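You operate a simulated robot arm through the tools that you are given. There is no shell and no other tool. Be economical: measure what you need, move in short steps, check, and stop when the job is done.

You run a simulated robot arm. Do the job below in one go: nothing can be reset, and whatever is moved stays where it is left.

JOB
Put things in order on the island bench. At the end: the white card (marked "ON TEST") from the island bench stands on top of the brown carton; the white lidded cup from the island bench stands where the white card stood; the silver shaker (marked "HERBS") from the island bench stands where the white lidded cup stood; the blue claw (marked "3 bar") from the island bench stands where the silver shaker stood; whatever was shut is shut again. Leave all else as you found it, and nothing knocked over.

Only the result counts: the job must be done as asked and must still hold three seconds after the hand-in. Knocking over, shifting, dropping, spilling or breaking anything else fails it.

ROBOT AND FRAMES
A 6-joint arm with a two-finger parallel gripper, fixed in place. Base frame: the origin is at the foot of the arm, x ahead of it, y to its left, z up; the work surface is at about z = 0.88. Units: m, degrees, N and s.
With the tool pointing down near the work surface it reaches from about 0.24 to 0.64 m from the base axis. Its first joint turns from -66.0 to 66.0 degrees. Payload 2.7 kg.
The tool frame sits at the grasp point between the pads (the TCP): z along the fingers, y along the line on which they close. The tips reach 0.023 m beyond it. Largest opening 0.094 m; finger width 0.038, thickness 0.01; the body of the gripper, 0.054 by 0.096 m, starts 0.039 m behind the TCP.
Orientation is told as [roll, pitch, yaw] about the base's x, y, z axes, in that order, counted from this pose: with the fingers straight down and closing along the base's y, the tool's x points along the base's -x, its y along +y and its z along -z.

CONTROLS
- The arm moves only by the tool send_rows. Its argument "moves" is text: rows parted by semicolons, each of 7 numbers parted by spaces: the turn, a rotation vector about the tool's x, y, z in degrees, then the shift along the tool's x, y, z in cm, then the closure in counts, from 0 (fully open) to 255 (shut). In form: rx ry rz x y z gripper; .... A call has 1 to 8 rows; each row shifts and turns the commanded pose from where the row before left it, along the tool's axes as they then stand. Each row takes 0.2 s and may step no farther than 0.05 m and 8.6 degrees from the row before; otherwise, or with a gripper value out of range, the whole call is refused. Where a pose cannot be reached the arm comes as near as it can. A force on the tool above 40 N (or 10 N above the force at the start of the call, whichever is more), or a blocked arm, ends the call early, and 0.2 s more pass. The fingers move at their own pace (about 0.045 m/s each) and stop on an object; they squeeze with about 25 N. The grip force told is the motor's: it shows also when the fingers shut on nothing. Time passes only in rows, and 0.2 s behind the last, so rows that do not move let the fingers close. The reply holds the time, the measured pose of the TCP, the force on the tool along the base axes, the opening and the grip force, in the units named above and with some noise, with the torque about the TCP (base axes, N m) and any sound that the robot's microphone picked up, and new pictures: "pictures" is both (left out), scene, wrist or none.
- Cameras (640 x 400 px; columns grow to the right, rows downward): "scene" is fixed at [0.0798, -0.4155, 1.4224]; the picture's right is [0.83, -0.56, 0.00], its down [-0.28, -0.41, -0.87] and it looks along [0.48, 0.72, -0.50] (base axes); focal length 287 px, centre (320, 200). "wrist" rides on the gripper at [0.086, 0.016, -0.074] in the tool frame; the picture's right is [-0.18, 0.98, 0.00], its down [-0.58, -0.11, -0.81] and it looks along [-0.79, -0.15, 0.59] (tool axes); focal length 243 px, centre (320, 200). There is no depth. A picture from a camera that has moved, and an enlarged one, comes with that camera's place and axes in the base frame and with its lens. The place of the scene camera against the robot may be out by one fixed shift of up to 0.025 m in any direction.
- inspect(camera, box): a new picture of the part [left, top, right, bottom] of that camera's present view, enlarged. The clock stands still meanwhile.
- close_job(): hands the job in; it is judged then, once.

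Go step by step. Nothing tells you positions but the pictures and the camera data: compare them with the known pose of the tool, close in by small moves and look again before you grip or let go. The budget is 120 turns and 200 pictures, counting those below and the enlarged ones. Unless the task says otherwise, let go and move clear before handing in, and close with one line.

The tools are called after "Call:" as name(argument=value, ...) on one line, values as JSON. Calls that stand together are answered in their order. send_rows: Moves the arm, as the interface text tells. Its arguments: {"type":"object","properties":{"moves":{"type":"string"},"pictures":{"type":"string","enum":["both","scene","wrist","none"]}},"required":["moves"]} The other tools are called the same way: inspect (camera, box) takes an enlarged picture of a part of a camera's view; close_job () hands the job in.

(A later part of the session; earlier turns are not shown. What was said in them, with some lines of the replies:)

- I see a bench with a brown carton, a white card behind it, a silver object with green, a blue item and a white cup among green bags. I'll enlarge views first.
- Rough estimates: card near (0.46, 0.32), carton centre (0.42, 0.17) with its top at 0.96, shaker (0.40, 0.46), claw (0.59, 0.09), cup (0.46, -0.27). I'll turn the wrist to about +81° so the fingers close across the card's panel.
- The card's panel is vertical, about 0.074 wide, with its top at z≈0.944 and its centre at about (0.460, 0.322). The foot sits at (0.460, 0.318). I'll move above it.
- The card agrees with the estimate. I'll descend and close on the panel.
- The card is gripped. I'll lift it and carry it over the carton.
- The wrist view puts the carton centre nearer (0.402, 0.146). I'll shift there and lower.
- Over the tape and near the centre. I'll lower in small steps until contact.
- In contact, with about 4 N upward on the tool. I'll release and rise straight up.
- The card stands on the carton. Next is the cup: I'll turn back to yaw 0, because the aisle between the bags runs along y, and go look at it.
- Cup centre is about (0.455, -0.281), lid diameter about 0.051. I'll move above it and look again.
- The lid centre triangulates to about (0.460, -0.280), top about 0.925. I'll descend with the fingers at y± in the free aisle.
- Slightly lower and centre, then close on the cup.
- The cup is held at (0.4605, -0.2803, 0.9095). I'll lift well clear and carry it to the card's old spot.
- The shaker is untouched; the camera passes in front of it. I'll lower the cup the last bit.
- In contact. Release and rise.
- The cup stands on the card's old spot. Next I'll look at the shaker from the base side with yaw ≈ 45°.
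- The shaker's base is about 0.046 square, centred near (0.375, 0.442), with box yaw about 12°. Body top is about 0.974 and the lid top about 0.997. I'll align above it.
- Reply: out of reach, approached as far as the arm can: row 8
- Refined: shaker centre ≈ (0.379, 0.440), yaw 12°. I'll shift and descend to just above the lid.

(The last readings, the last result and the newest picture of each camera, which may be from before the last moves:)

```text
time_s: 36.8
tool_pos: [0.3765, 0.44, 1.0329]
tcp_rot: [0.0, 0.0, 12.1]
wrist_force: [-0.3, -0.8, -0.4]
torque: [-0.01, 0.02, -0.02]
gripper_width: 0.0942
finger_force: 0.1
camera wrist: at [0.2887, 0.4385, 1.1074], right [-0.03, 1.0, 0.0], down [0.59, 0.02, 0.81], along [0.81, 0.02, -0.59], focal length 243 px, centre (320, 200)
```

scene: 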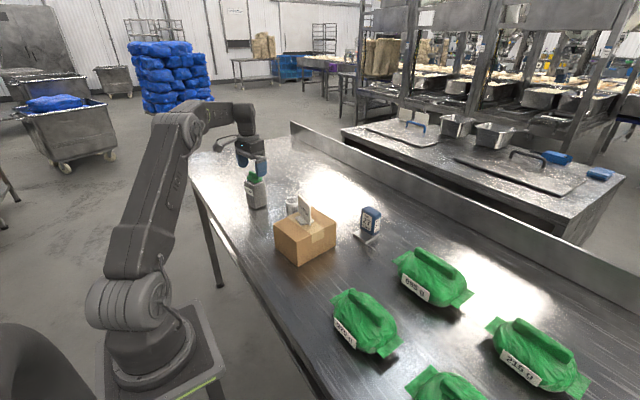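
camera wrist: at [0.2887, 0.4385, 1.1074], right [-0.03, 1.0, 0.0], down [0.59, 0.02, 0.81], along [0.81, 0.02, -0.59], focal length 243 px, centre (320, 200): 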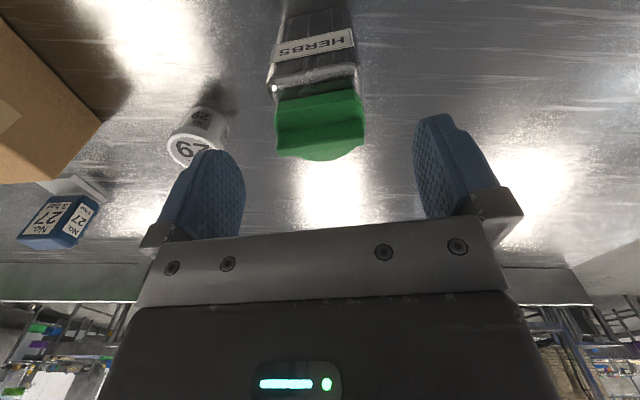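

Fingers straddle the shaker. I'll descend to z≈0.967 and close.

Call:
send_rows(moves="0 0 0 -0.34 0.05 3 0; 0 0 0 0 0 3 0; 0 0 0 0 0 0.6 0; 0 0 0 0 0 0 0")

Call:
inspect(camera="scene", box=[215, 130, 295, 220])

```text
time_s: 37.8
tool_pos: [0.3803, 0.4428, 0.9685]
tcp_rot: [0.0, -0.1, 12.1]
wrist_force: [0.4, 0.6, -0.1]
torque: [0.0, -0.02, -0.01]
gripper_width: 0.0936
finger_force: 0.0
camera wrist: at [0.292, 0.4408, 1.0423], right [-0.03, 1.0, 0.0], down [0.59, 0.02, 0.81], along [0.81, 0.02, -0.59], focal length 243 px, centre (320, 200)
```

scene: 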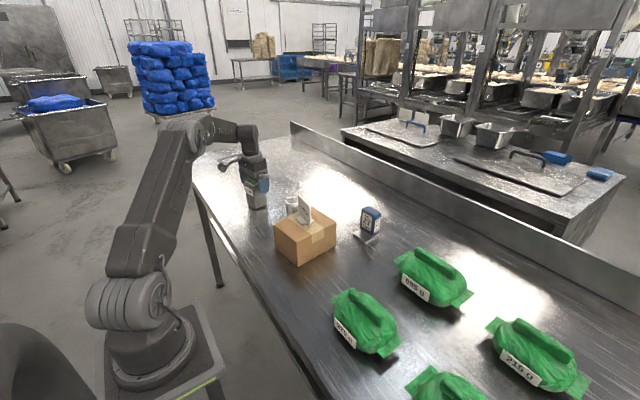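
wrist: 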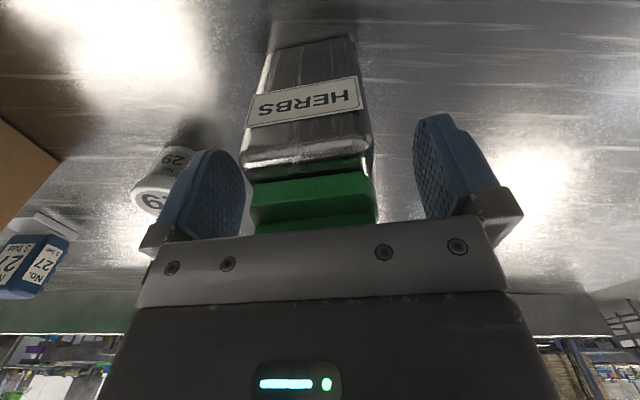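

```text
4.44 times, centred on (255, 175) of scene
camera zoom: at [0.0798, -0.4155, 1.4224], right [0.83, -0.56, 0.0], down [-0.28, -0.41, -0.87], along [0.48, 0.72, -0.5], focal length 1276 px, centre (609, 311)
```

zoom: 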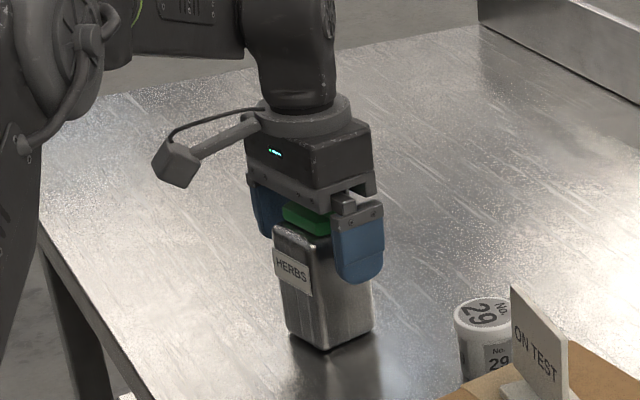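

Call:
send_rows(moves="0 0 0 0 -0.1 0 100; 0 0 0 0 0 0 160; 0 0 0 0 0 0 255; 0 0 0 0 0 0 255; 0 0 0 0 0 0 255; 0 0 0 0 0 0 255", pictures="wrist")

```text
time_s: 39.2
tool_pos: [0.3804, 0.4412, 0.9686]
tcp_rot: [0.1, -0.1, 12.1]
wrist_force: [-0.5, -0.4, -0.2]
torque: [0.04, -0.02, -0.02]
gripper_width: 0.0559
finger_force: 25.0
camera wrist: at [0.2922, 0.4393, 1.0426], right [-0.03, 1.0, 0.0], down [0.59, 0.02, 0.81], along [0.81, 0.02, -0.59], focal length 243 px, centre (320, 200)
```

wrist: 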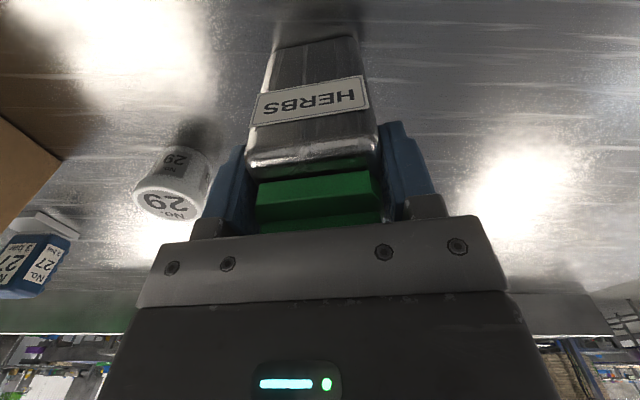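

Gripped with a 0.056 opening, at (0.3804, 0.4412). I'll lift, retract inward and rise to clear the card.

Call:
send_rows(moves="0 0 0 0 0 -3 255; 0 0 0 0 0 -4 255; 0 0 0 0 0 -4 255; 0 0 0 3.3 -2.7 0 255; 0 0 0 3.3 -2.7 0 255; 0 0 0 3.3 -2.7 -2 255; 0 0 0 0 0 -4.5 255; 0 0 0 0 0 -4.5 255")

```text
time_s: 41.0
tool_pos: [0.3015, 0.3422, 1.1875]
tcp_rot: [0.1, 0.0, 12.2]
wrist_force: [0.2, -0.1, -1.1]
torque: [0.05, 0.02, 0.02]
gripper_width: 0.0561
finger_force: 24.9
camera wrist: at [0.2122, 0.3403, 1.2612], right [-0.03, 1.0, 0.0], down [0.59, 0.02, 0.81], along [0.81, 0.02, -0.59], focal length 243 px, centre (320, 200)
```

scene: 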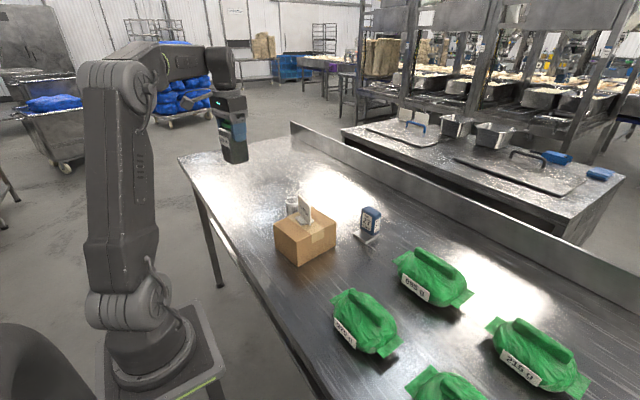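
wrist: 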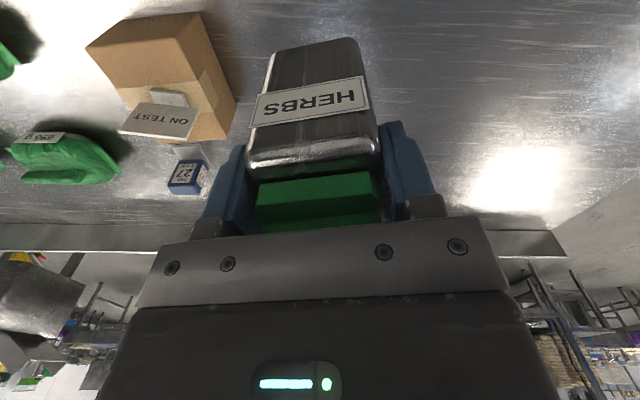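

Call:
send_rows(moves="0 0 6 0 0 0 255; 0 0 6 0 0 0 255; 0 0 0 0 -4.5 0 255; 0 0 0 0 -4.5 0 255; 0 0 0 0 -4.5 0 255; 0 0 0 0 -4.5 0 255; 0 0 0 0 -4.5 0 255; 0 0 0 0 -4.5 0 255", pictures="none")

Call:
send_rows(moves="0 0 0 0 -4.5 0 255; 0 0 0 0 -4.5 0 255; 0 0 0 -2 -4.4 0 255; 0 0 0 -2.4 -4.3 0 255; 0 0 0 -2.4 -4.3 0 255; 0 0 0 -2.4 -4.3 0 255; 0 0 0 -2.4 -4.3 0 255; 0 0 0 -2.4 -4.3 0 255", pictures="none")

```text
time_s: 42.8
tool_pos: [0.3005, 0.0709, 1.189]
tcp_rot: [0.0, 0.0, 0.3]
wrist_force: [0.5, -0.1, -2.4]
torque: [-0.01, 0.01, 0.01]
gripper_width: 0.0556
finger_force: 25.0
```

```text
time_s: 44.6
tool_pos: [0.4428, -0.2777, 1.1858]
tcp_rot: [-0.1, 0.1, 0.1]
wrist_force: [0.0, -0.2, -2.2]
torque: [-0.03, 0.01, -0.03]
gripper_width: 0.0557
finger_force: 25.5
```

Call:
send_rows(moves="0 0 0 -1.75 -0.2 0 255; 0 0 0 0 0 5 255; 0 0 0 0 0 5 255; 0 0 0 0 0 5 255; 0 0 0 0 0 2 255; 0 0 0 0 0 0 255")

Call:
inspect(camera="scene", box=[380, 230, 520, 370])

```text
time_s: 46.0
tool_pos: [0.4592, -0.2814, 1.0188]
tcp_rot: [0.0, 0.0, 0.2]
wrist_force: [0.2, -1.4, -1.7]
torque: [-0.04, -0.02, -0.01]
gripper_width: 0.0555
finger_force: 25.2
camera wrist: at [0.3725, -0.2639, 1.0926], right [0.18, 0.98, 0.0], down [0.58, -0.11, 0.81], along [0.79, -0.15, -0.59], focal length 243 px, centre (320, 200)
```

scene: 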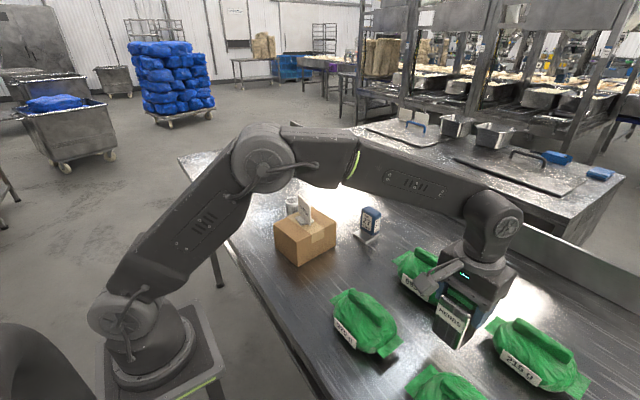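
wrist: 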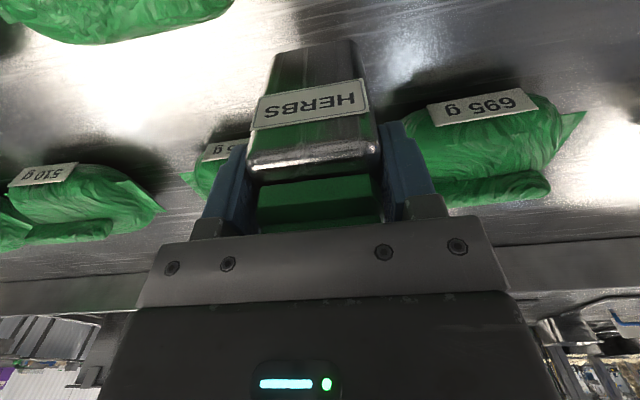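

```text
2.86 times, centred on (450, 300) of scene
camera zoom: at [0.0798, -0.4155, 1.4224], right [0.83, -0.56, 0.0], down [-0.28, -0.41, -0.87], along [0.48, 0.72, -0.5], focal length 820 px, centre (-51, -86)
```

zoom: 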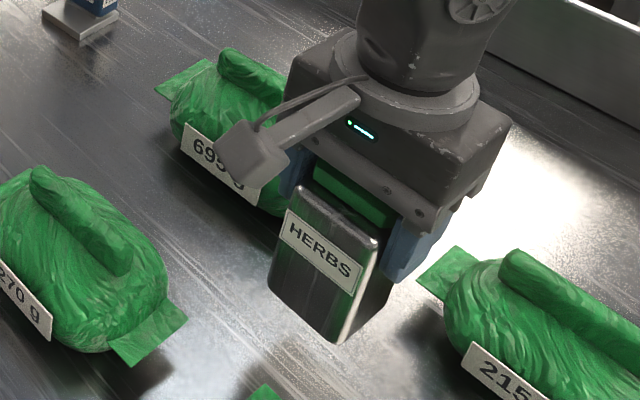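

Clear of the bags. Lowering.

Call:
send_rows(moves="0 0 0 0 0.1 3 255; 0 0 0 0 0 1.5 255; 0 0 0 0 0 0.3 255; 0 0 0 0 0 0.15 255; 0 0 0 0 0 0 255", pictures="wrist")

```text
time_s: 47.2
tool_pos: [0.4599, -0.2788, 0.9692]
tcp_rot: [0.0, 0.0, 0.1]
wrist_force: [0.4, -0.3, -1.8]
torque: [0.0, -0.01, -0.03]
gripper_width: 0.0557
finger_force: 25.6
camera wrist: at [0.3725, -0.2624, 1.043], right [0.18, 0.98, 0.0], down [0.58, -0.11, 0.81], along [0.79, -0.15, -0.59], focal length 243 px, centre (320, 200)
```

wrist: 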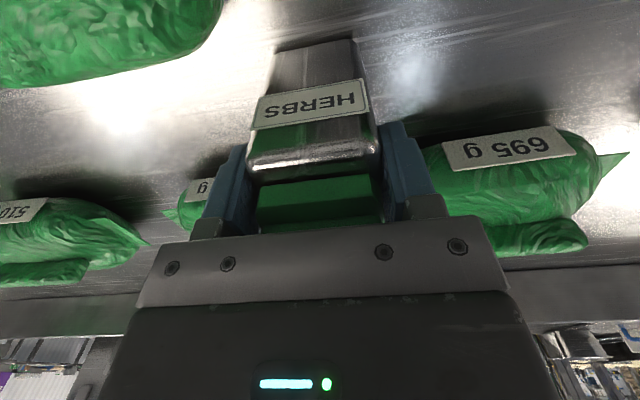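

Call:
send_rows(moves="0 0 0 0 -0.1 0.1 255; 0 0 0 0 0 0.1 255; 0 0 0 0 0 0 255", pictures="none")

```text
time_s: 48.0
tool_pos: [0.4598, -0.2801, 0.9686]
tcp_rot: [-0.1, 0.0, 0.1]
wrist_force: [-1.8, -1.2, 5.9]
torque: [0.2, 0.09, 0.07]
gripper_width: 0.0557
finger_force: 24.9
```

Contact made. Release and rise.

Call:
send_rows(moves="0 0 0 0 0 0 180; 0 0 0 0 0 0 60; 0 0 0 0 0 0 0; 0 0 0 0 0 0 0; 0 0 0 0 0 -4 0; 0 0 0 0 0 -5 0; 0 0 0 0 0 -5 0; 0 0 0 0 0 -5 0")

```text
time_s: 49.8
tool_pos: [0.4585, -0.2792, 1.1579]
tcp_rot: [0.0, 0.1, 0.1]
wrist_force: [-0.7, -0.4, 0.9]
torque: [0.0, -0.04, 0.02]
gripper_width: 0.0937
finger_force: 0.0
camera wrist: at [0.3708, -0.262, 1.232], right [0.18, 0.98, 0.0], down [0.58, -0.11, 0.81], along [0.79, -0.15, -0.59], focal length 243 px, centre (320, 200)
```

scene: 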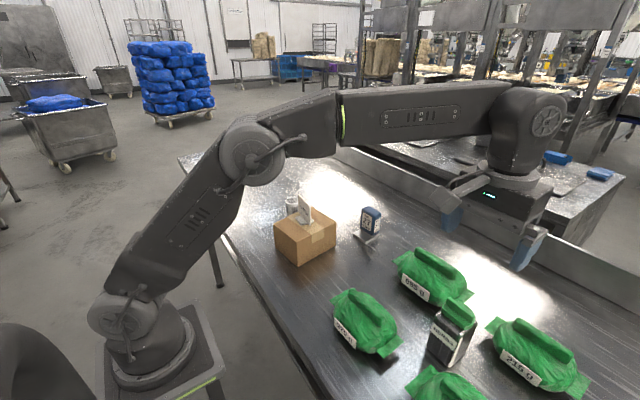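
wrist: 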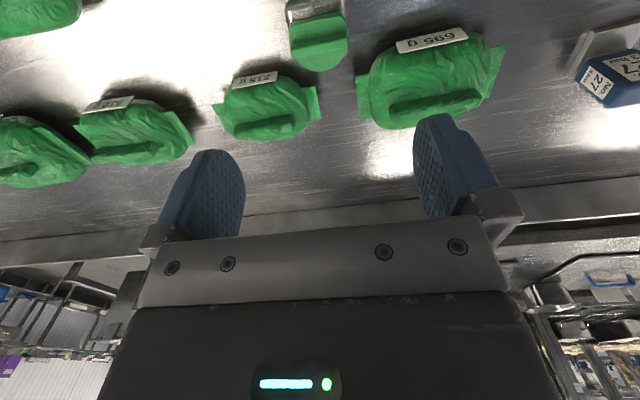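

The shaker stands in the cup's old spot. Now to look at the blue claw.

Call:
send_rows(moves="0 0 0 0 4.2 0 0; 0 0 0 0 4.2 0 0; 0 0 0 0 4.2 0 0; 0 0 0 0 4.2 0 0; 0 0 0 0 4.2 0 0; 0 0 0 0 4.2 0 0; 0 0 0 0 4.2 0 0; 0 0 0 0 4.2 0 0", pictures="wrist")

Call:
inspect(camera="wrist", box=[220, 0, 420, 125])

Call:
inspect(camera="scene", box=[340, 190, 420, 260])

```text
time_s: 51.6
tool_pos: [0.4602, 0.0589, 1.1576]
tcp_rot: [0.0, 0.0, 0.1]
wrist_force: [0.6, -0.3, -0.1]
torque: [-0.01, -0.01, 0.0]
gripper_width: 0.094
finger_force: 0.1
camera wrist: at [0.3727, 0.0753, 1.2316], right [0.18, 0.98, 0.0], down [0.58, -0.11, 0.81], along [0.79, -0.15, -0.59], focal length 243 px, centre (320, 200)
```

wrist: 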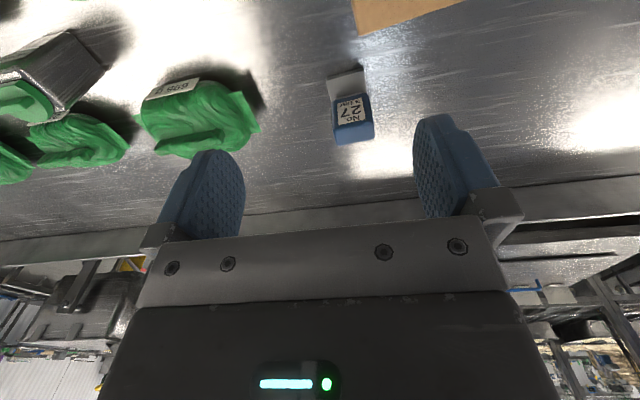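

```text
3.20 times, centred on (320, 62) of wrist
camera zoom: at [0.3727, 0.0753, 1.2316], right [0.18, 0.98, 0.0], down [0.58, -0.11, 0.81], along [0.79, -0.15, -0.59], focal length 776 px, centre (320, 640)
```

zoom: 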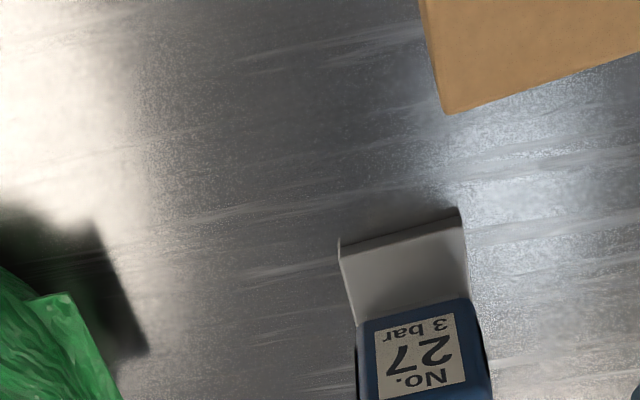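

```text
5.71 times, centred on (380, 225) of scene
camera zoom: at [0.0797, -0.4155, 1.4225], right [0.83, -0.56, 0.0], down [-0.28, -0.41, -0.87], along [0.48, 0.72, -0.5], focal length 1641 px, centre (-23, 57)
```

zoom: 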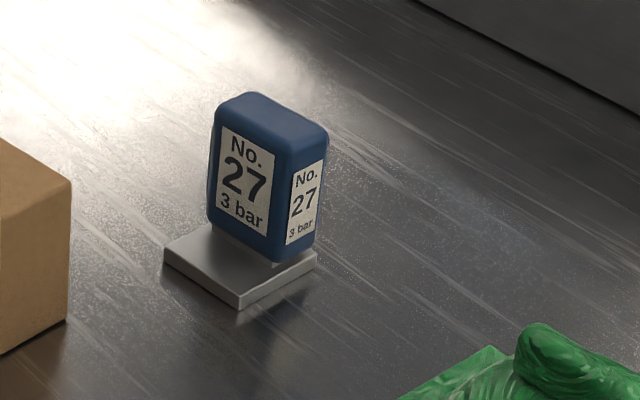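

Call:
inspect(camera="wrist", box=[280, 55, 440, 155])

```text
4.00 times, centred on (360, 105) of wrist
camera zoom: at [0.3727, 0.0753, 1.2316], right [0.18, 0.98, 0.0], down [0.58, -0.11, 0.81], along [0.79, -0.15, -0.59], focal length 970 px, centre (160, 580)
```

zoom: 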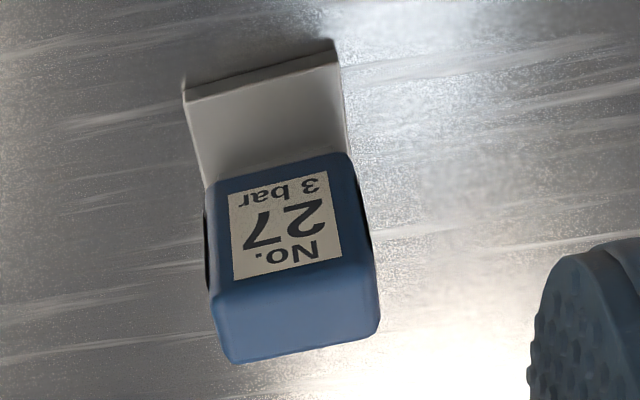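

The claw is a block about 0.052 wide in y with its front at x≈0.580, back at about 0.61 and top at 0.96. Its flat foot reaches out to x≈0.544, and its yaw is about 6°. I'll close in for a second view.

Call:
send_rows(moves="0 0 -6 0 0 0 0; 0 0 0 -3.1 0.73 3 0; 0 0 0 -3.1 0.73 3 0; 0 0 0 0 0 3 0; 0 0 0 0 0 0 0", pictures="wrist")

Call:
inspect(camera="wrist", box=[240, 30, 440, 190])

```text
time_s: 52.8
tool_pos: [0.5188, 0.0785, 1.0664]
tcp_rot: [0.0, 0.0, 6.1]
wrist_force: [-0.1, -0.3, -0.2]
torque: [0.0, 0.02, 0.0]
gripper_width: 0.094
finger_force: 0.1
camera wrist: at [0.4306, 0.0861, 1.1394], right [0.08, 1.0, 0.0], down [0.59, -0.05, 0.81], along [0.8, -0.06, -0.59], focal length 243 px, centre (320, 200)
```

wrist: 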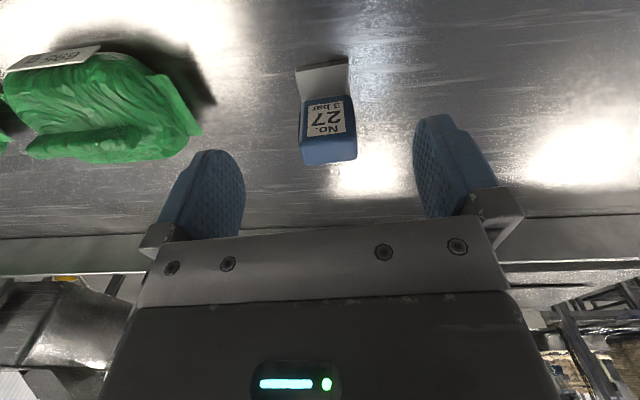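

```text
2.50 times, centred on (340, 110) of wrist
camera zoom: at [0.4306, 0.0861, 1.1394], right [0.08, 1.0, 0.0], down [0.59, -0.05, 0.81], along [0.8, -0.06, -0.59], focal length 606 px, centre (270, 425)
```

zoom: 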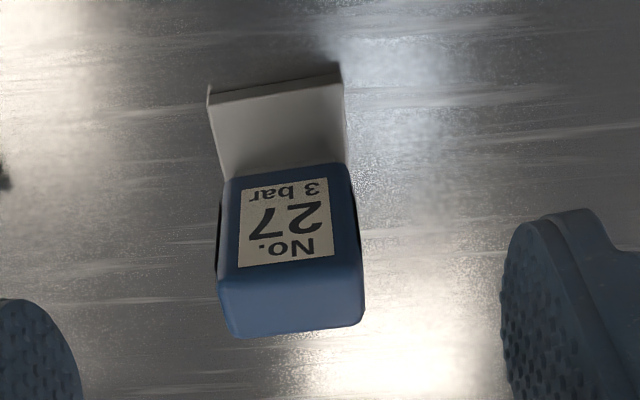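

Block centre ≈ (0.594, 0.084), yaw ≈ 4°. I'll move above it and partway down.

Call:
send_rows(moves="0 0 2 -3.75 0 0 0; 0 0 0 -3.75 0 0 0; 0 0 0 0 0 4 0; 0 0 0 0 0 2.5 0; 0 0 0 0 0 0 0")

Call:
inspect(camera="scene", box=[320, 150, 460, 270])

```text
time_s: 54.0
tool_pos: [0.5949, 0.0864, 1.0011]
tcp_rot: [0.0, -0.1, 4.1]
wrist_force: [-0.3, 0.8, -0.1]
torque: [0.02, 0.04, 0.02]
gripper_width: 0.0937
finger_force: 0.1
camera wrist: at [0.5068, 0.096, 1.0756], right [0.11, 0.99, 0.0], down [0.59, -0.07, 0.81], along [0.8, -0.09, -0.59], focal length 243 px, centre (320, 200)
```

scene: 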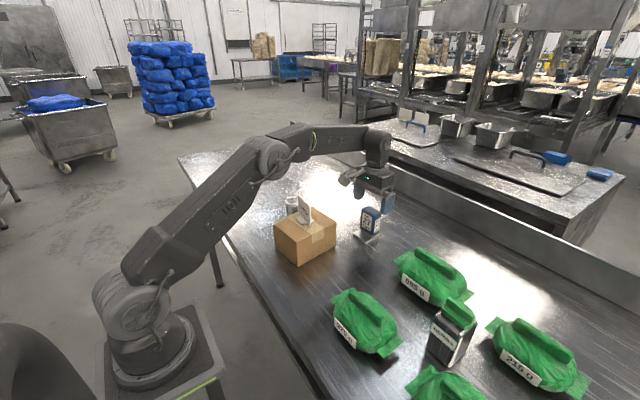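
wrist: 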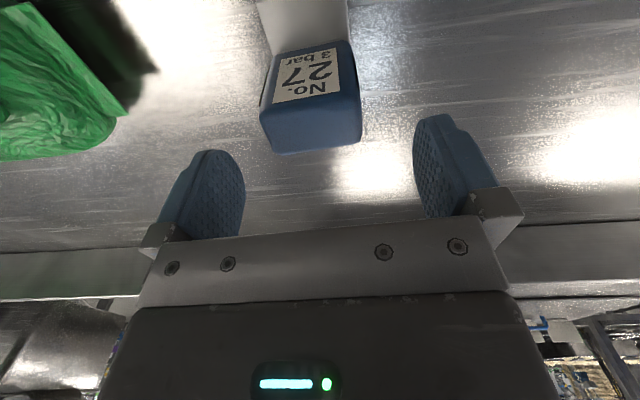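

```text
3.33 times, centred on (390, 210) of scene
camera zoom: at [0.0798, -0.4155, 1.4224], right [0.83, -0.56, 0.0], down [-0.28, -0.41, -0.87], along [0.48, 0.72, -0.5], focal length 957 px, centre (87, 167)
```

zoom: 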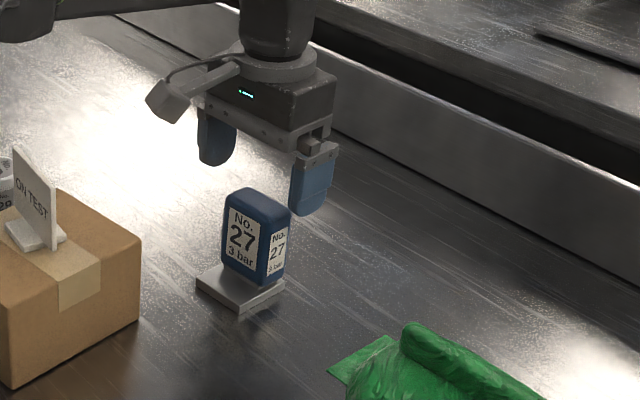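

Aligned. I'll descend to z≈0.93.

Call:
send_rows(moves="0 0 0 0 -0.3 3 0; 0 0 0 0 0 3 0; 0 0 0 0 0 1.1 0; 0 0 0 0 0 0 0")

Call:
inspect(camera="scene", box=[320, 150, 460, 270])

```text
time_s: 55.0
tool_pos: [0.5951, 0.0813, 0.9311]
tcp_rot: [0.0, -0.1, 4.1]
wrist_force: [0.2, 0.5, -0.8]
torque: [-0.03, -0.01, 0.0]
gripper_width: 0.0942
finger_force: 0.1
camera wrist: at [0.507, 0.0921, 1.0047], right [0.11, 0.99, 0.0], down [0.59, -0.07, 0.81], along [0.8, -0.09, -0.59], focal length 243 px, centre (320, 200)
```

scene: 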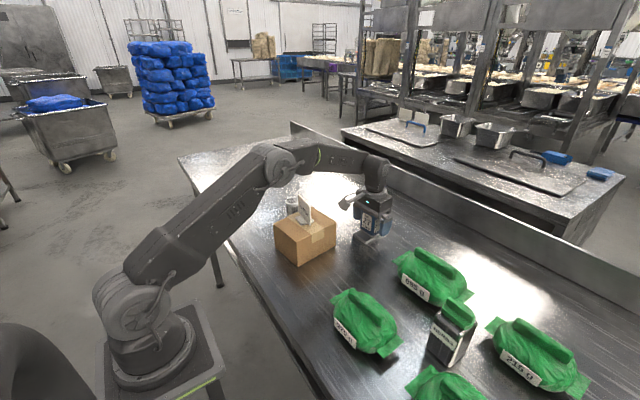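
wrist: 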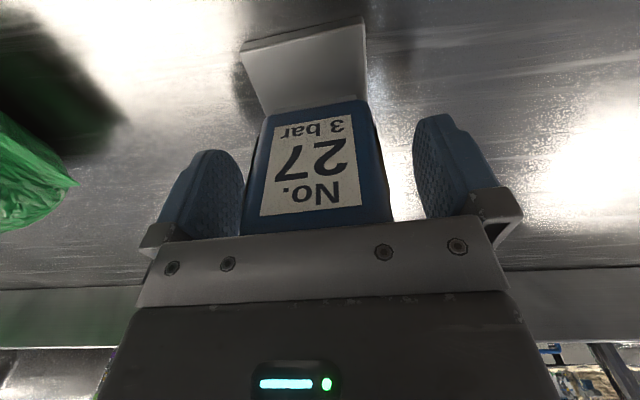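

```text
3.33 times, centred on (390, 210) of scene
camera zoom: at [0.0798, -0.4155, 1.4224], right [0.83, -0.56, 0.0], down [-0.28, -0.41, -0.87], along [0.48, 0.72, -0.5], focal length 957 px, centre (87, 167)
```

zoom: 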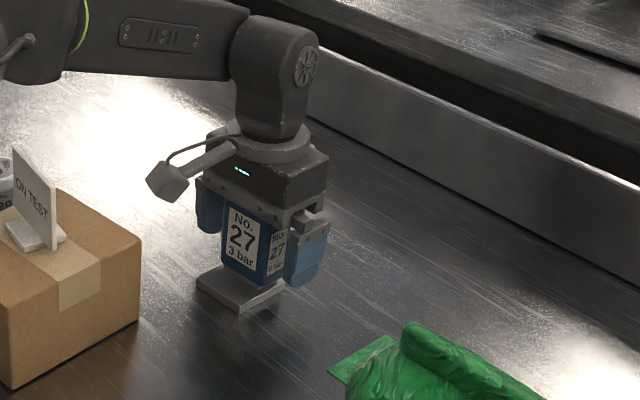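

Call:
send_rows(moves="0 0 0 0 0 0 80; 0 0 0 0 0 0 140; 0 0 0 0 0 0 255; 0 0 0 0 0 0 255; 0 0 0 0 0 0 255; 0 0 0 0 0 0 255", pictures="wrist")

```text
time_s: 56.4
tool_pos: [0.5957, 0.081, 0.9308]
tcp_rot: [0.0, 0.1, 4.1]
wrist_force: [-0.4, -0.2, -0.3]
torque: [0.04, 0.01, 0.0]
gripper_width: 0.056
finger_force: 24.7
camera wrist: at [0.5071, 0.0922, 1.0051], right [0.11, 0.99, 0.0], down [0.59, -0.07, 0.81], along [0.8, -0.09, -0.59], focal length 243 px, centre (320, 200)
```

wrist: 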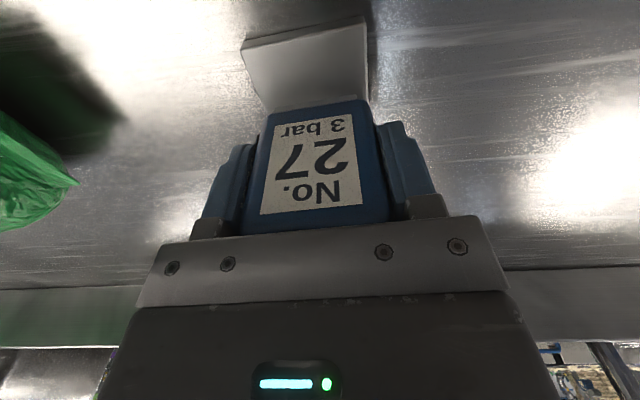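

Gripped. I'll lift and take it around the far side of the carton, over the cup, towards the shaker's old spot.

Call:
send_rows(moves="0 0 0 0 0 -2 255; 0 0 0 0 0 -4 255; 0 0 0 0 0 -4 255; 0 0 0 1.22 3.96 0 255; 0 0 0 1.22 3.96 0 255; 0 0 0 1.22 3.96 0 255; 0 0 0 0 0 0 255")

```text
time_s: 58.0
tool_pos: [0.5485, 0.1989, 1.0301]
tcp_rot: [0.0, 0.1, 4.1]
wrist_force: [0.5, -0.5, -4.5]
torque: [0.0, -0.06, -0.01]
gripper_width: 0.0562
finger_force: 25.3
camera wrist: at [0.4606, 0.2094, 1.1042], right [0.11, 0.99, 0.0], down [0.59, -0.07, 0.81], along [0.8, -0.09, -0.59], focal length 243 px, centre (320, 200)
```

scene: 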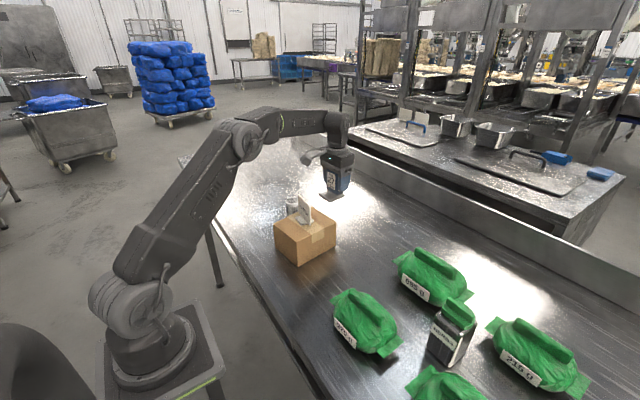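
wrist: 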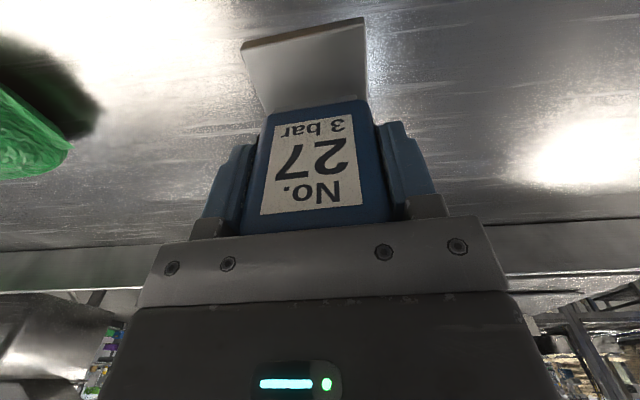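

Call:
send_rows(moves="0 0 0 2.02 4.49 0 255; 0 0 0 2.02 4.49 0 255; 0 0 0 2.02 4.49 0 255; 0 0 0 2.55 3.94 0 255; 0 0 0 2.55 3.94 0 255; 0 0 0 2.5 3.94 0 255; 0 0 0 0 0 0 255")

```text
time_s: 59.6
tool_pos: [0.3933, 0.4407, 1.0296]
tcp_rot: [-0.1, 0.1, 4.0]
wrist_force: [-0.6, 0.6, -4.6]
torque: [-0.04, -0.03, 0.01]
gripper_width: 0.0561
finger_force: 25.4
camera wrist: at [0.3057, 0.4503, 1.1037], right [0.11, 0.99, 0.0], down [0.59, -0.07, 0.81], along [0.8, -0.09, -0.59], focal length 243 px, centre (320, 200)
```

scene: 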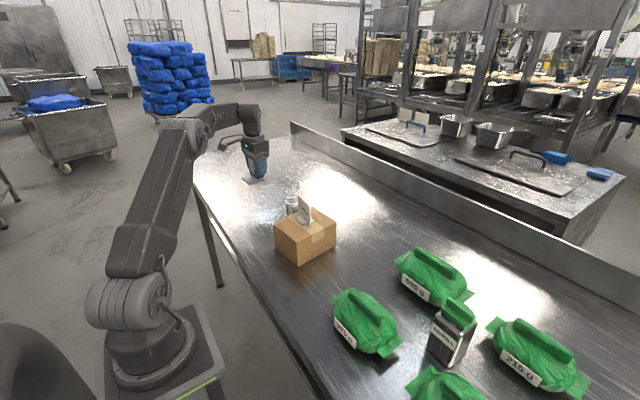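
wrist: 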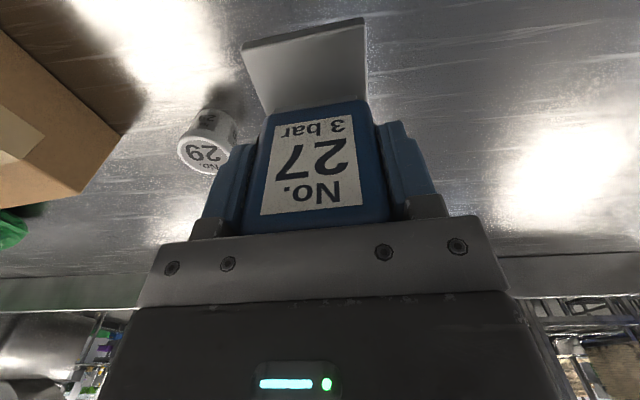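

Over the spot. Lowering to near contact.

Call:
send_rows(moves="0 0 0 0 0.1 4 255; 0 0 0 0 0 3.5 255; 0 0 0 0 0 1.5 255; 0 0 0 0 0 0.6 255; 0 0 0 0 0 0 255", pictures="none")

Call:
send_rows(moves="0 0 0 0 0 0.15 255; 0 0 0 0 0 0.1 255; 0 0 0 0 0 0 255", pictures="wrist")

```text
time_s: 60.8
tool_pos: [0.3951, 0.4411, 0.9353]
tcp_rot: [0.0, 0.0, 4.1]
wrist_force: [1.1, 0.3, -4.7]
torque: [0.02, -0.03, 0.0]
gripper_width: 0.0561
finger_force: 24.9
```

```text
time_s: 61.6
tool_pos: [0.3959, 0.442, 0.9342]
tcp_rot: [0.0, 0.0, 4.0]
wrist_force: [-0.3, 0.8, -4.4]
torque: [0.01, -0.05, -0.01]
gripper_width: 0.0559
finger_force: 25.0
camera wrist: at [0.307, 0.4515, 1.0066], right [0.11, 0.99, 0.0], down [0.59, -0.07, 0.81], along [0.8, -0.09, -0.59], focal length 243 px, centre (320, 200)
```

wrist: 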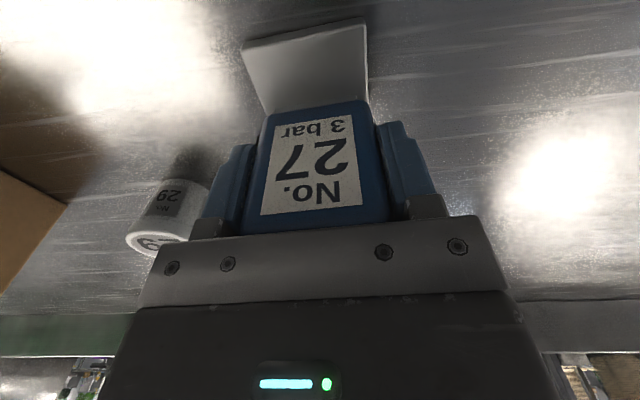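

Call:
send_rows(moves="0 0 0 0.1 0 0.2 255; 0 0 0 0 0 0.1 255; 0 0 0 0 0 0 255", pictures="none")

```text
time_s: 62.4
tool_pos: [0.3935, 0.4414, 0.9314]
tcp_rot: [0.0, -0.1, 4.1]
wrist_force: [0.0, -0.7, 6.0]
torque: [-0.34, 0.37, 0.08]
gripper_width: 0.0562
finger_force: 24.9
```

Contact made. Release and rise, then check everything.

Call:
send_rows(moves="0 0 0 0 0 0 180; 0 0 0 0 0 0 60; 0 0 0 0 0 0 0; 0 0 0 0 0 0 0; 0 0 0 0 0 -3 0; 0 0 0 0 0 -4 0; 0 0 0 0 0 -4 0; 0 0 0 3 -2 -2 0")

Call:
inspect(camera="scene", box=[220, 150, 400, 280])

Call:
inspect(camera="scene", box=[320, 230, 600, 400])

```text
time_s: 64.2
tool_pos: [0.3643, 0.4198, 1.0577]
tcp_rot: [0.0, 0.1, 4.1]
wrist_force: [-0.1, 0.0, 0.4]
torque: [0.0, 0.04, 0.0]
gripper_width: 0.094
finger_force: 0.1
camera wrist: at [0.2769, 0.43, 1.1322], right [0.11, 0.99, 0.0], down [0.59, -0.07, 0.81], along [0.8, -0.09, -0.59], focal length 243 px, centre (320, 200)
```

scene: 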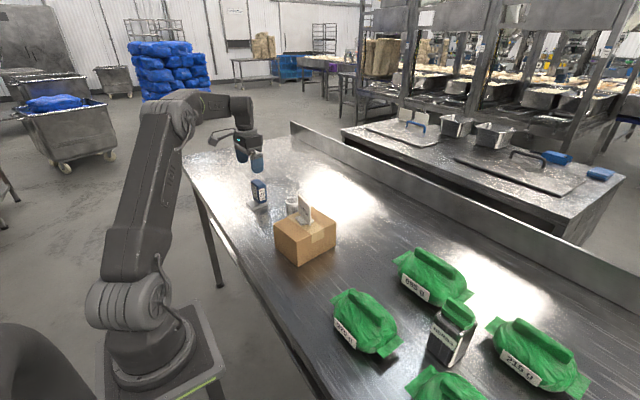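
wrist: 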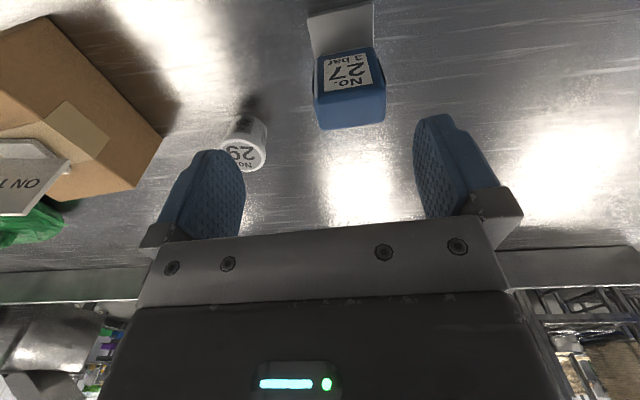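

```text
3.08 times, centred on (310, 215) of scene
camera zoom: at [0.0798, -0.4155, 1.4224], right [0.83, -0.56, 0.0], down [-0.28, -0.41, -0.87], along [0.48, 0.72, -0.5], focal length 884 px, centre (351, 154)
```

zoom: 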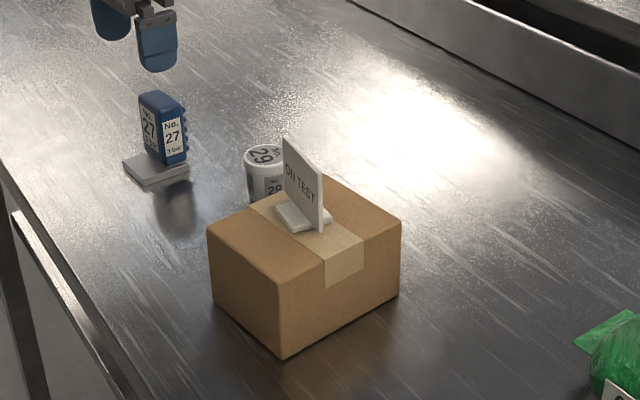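

```text
2.29 times, centred on (460, 315) of scene
camera zoom: at [0.0798, -0.4155, 1.4224], right [0.83, -0.56, 0.0], down [-0.28, -0.41, -0.87], along [0.48, 0.72, -0.5], focal length 656 px, centre (0, -63)
```

zoom: 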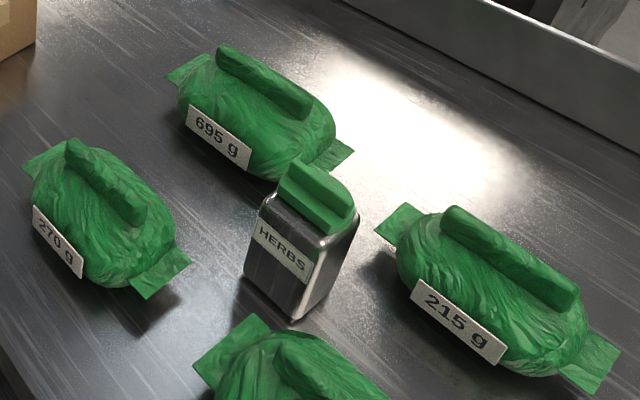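

All four things stand where asked, the carton and bags are where they were, and the gripper is clear. Handing in.

Call:
close_job()

```text
The job is handed in.
```

The job is handed in: the "ON TEST" card is on the carton, the cup is on the card's spot, the "HERBS" shaker is on the cup's spot and the "3 bar" claw is on the shaker's spot. Nothing was knocked over, and nothing was opened.
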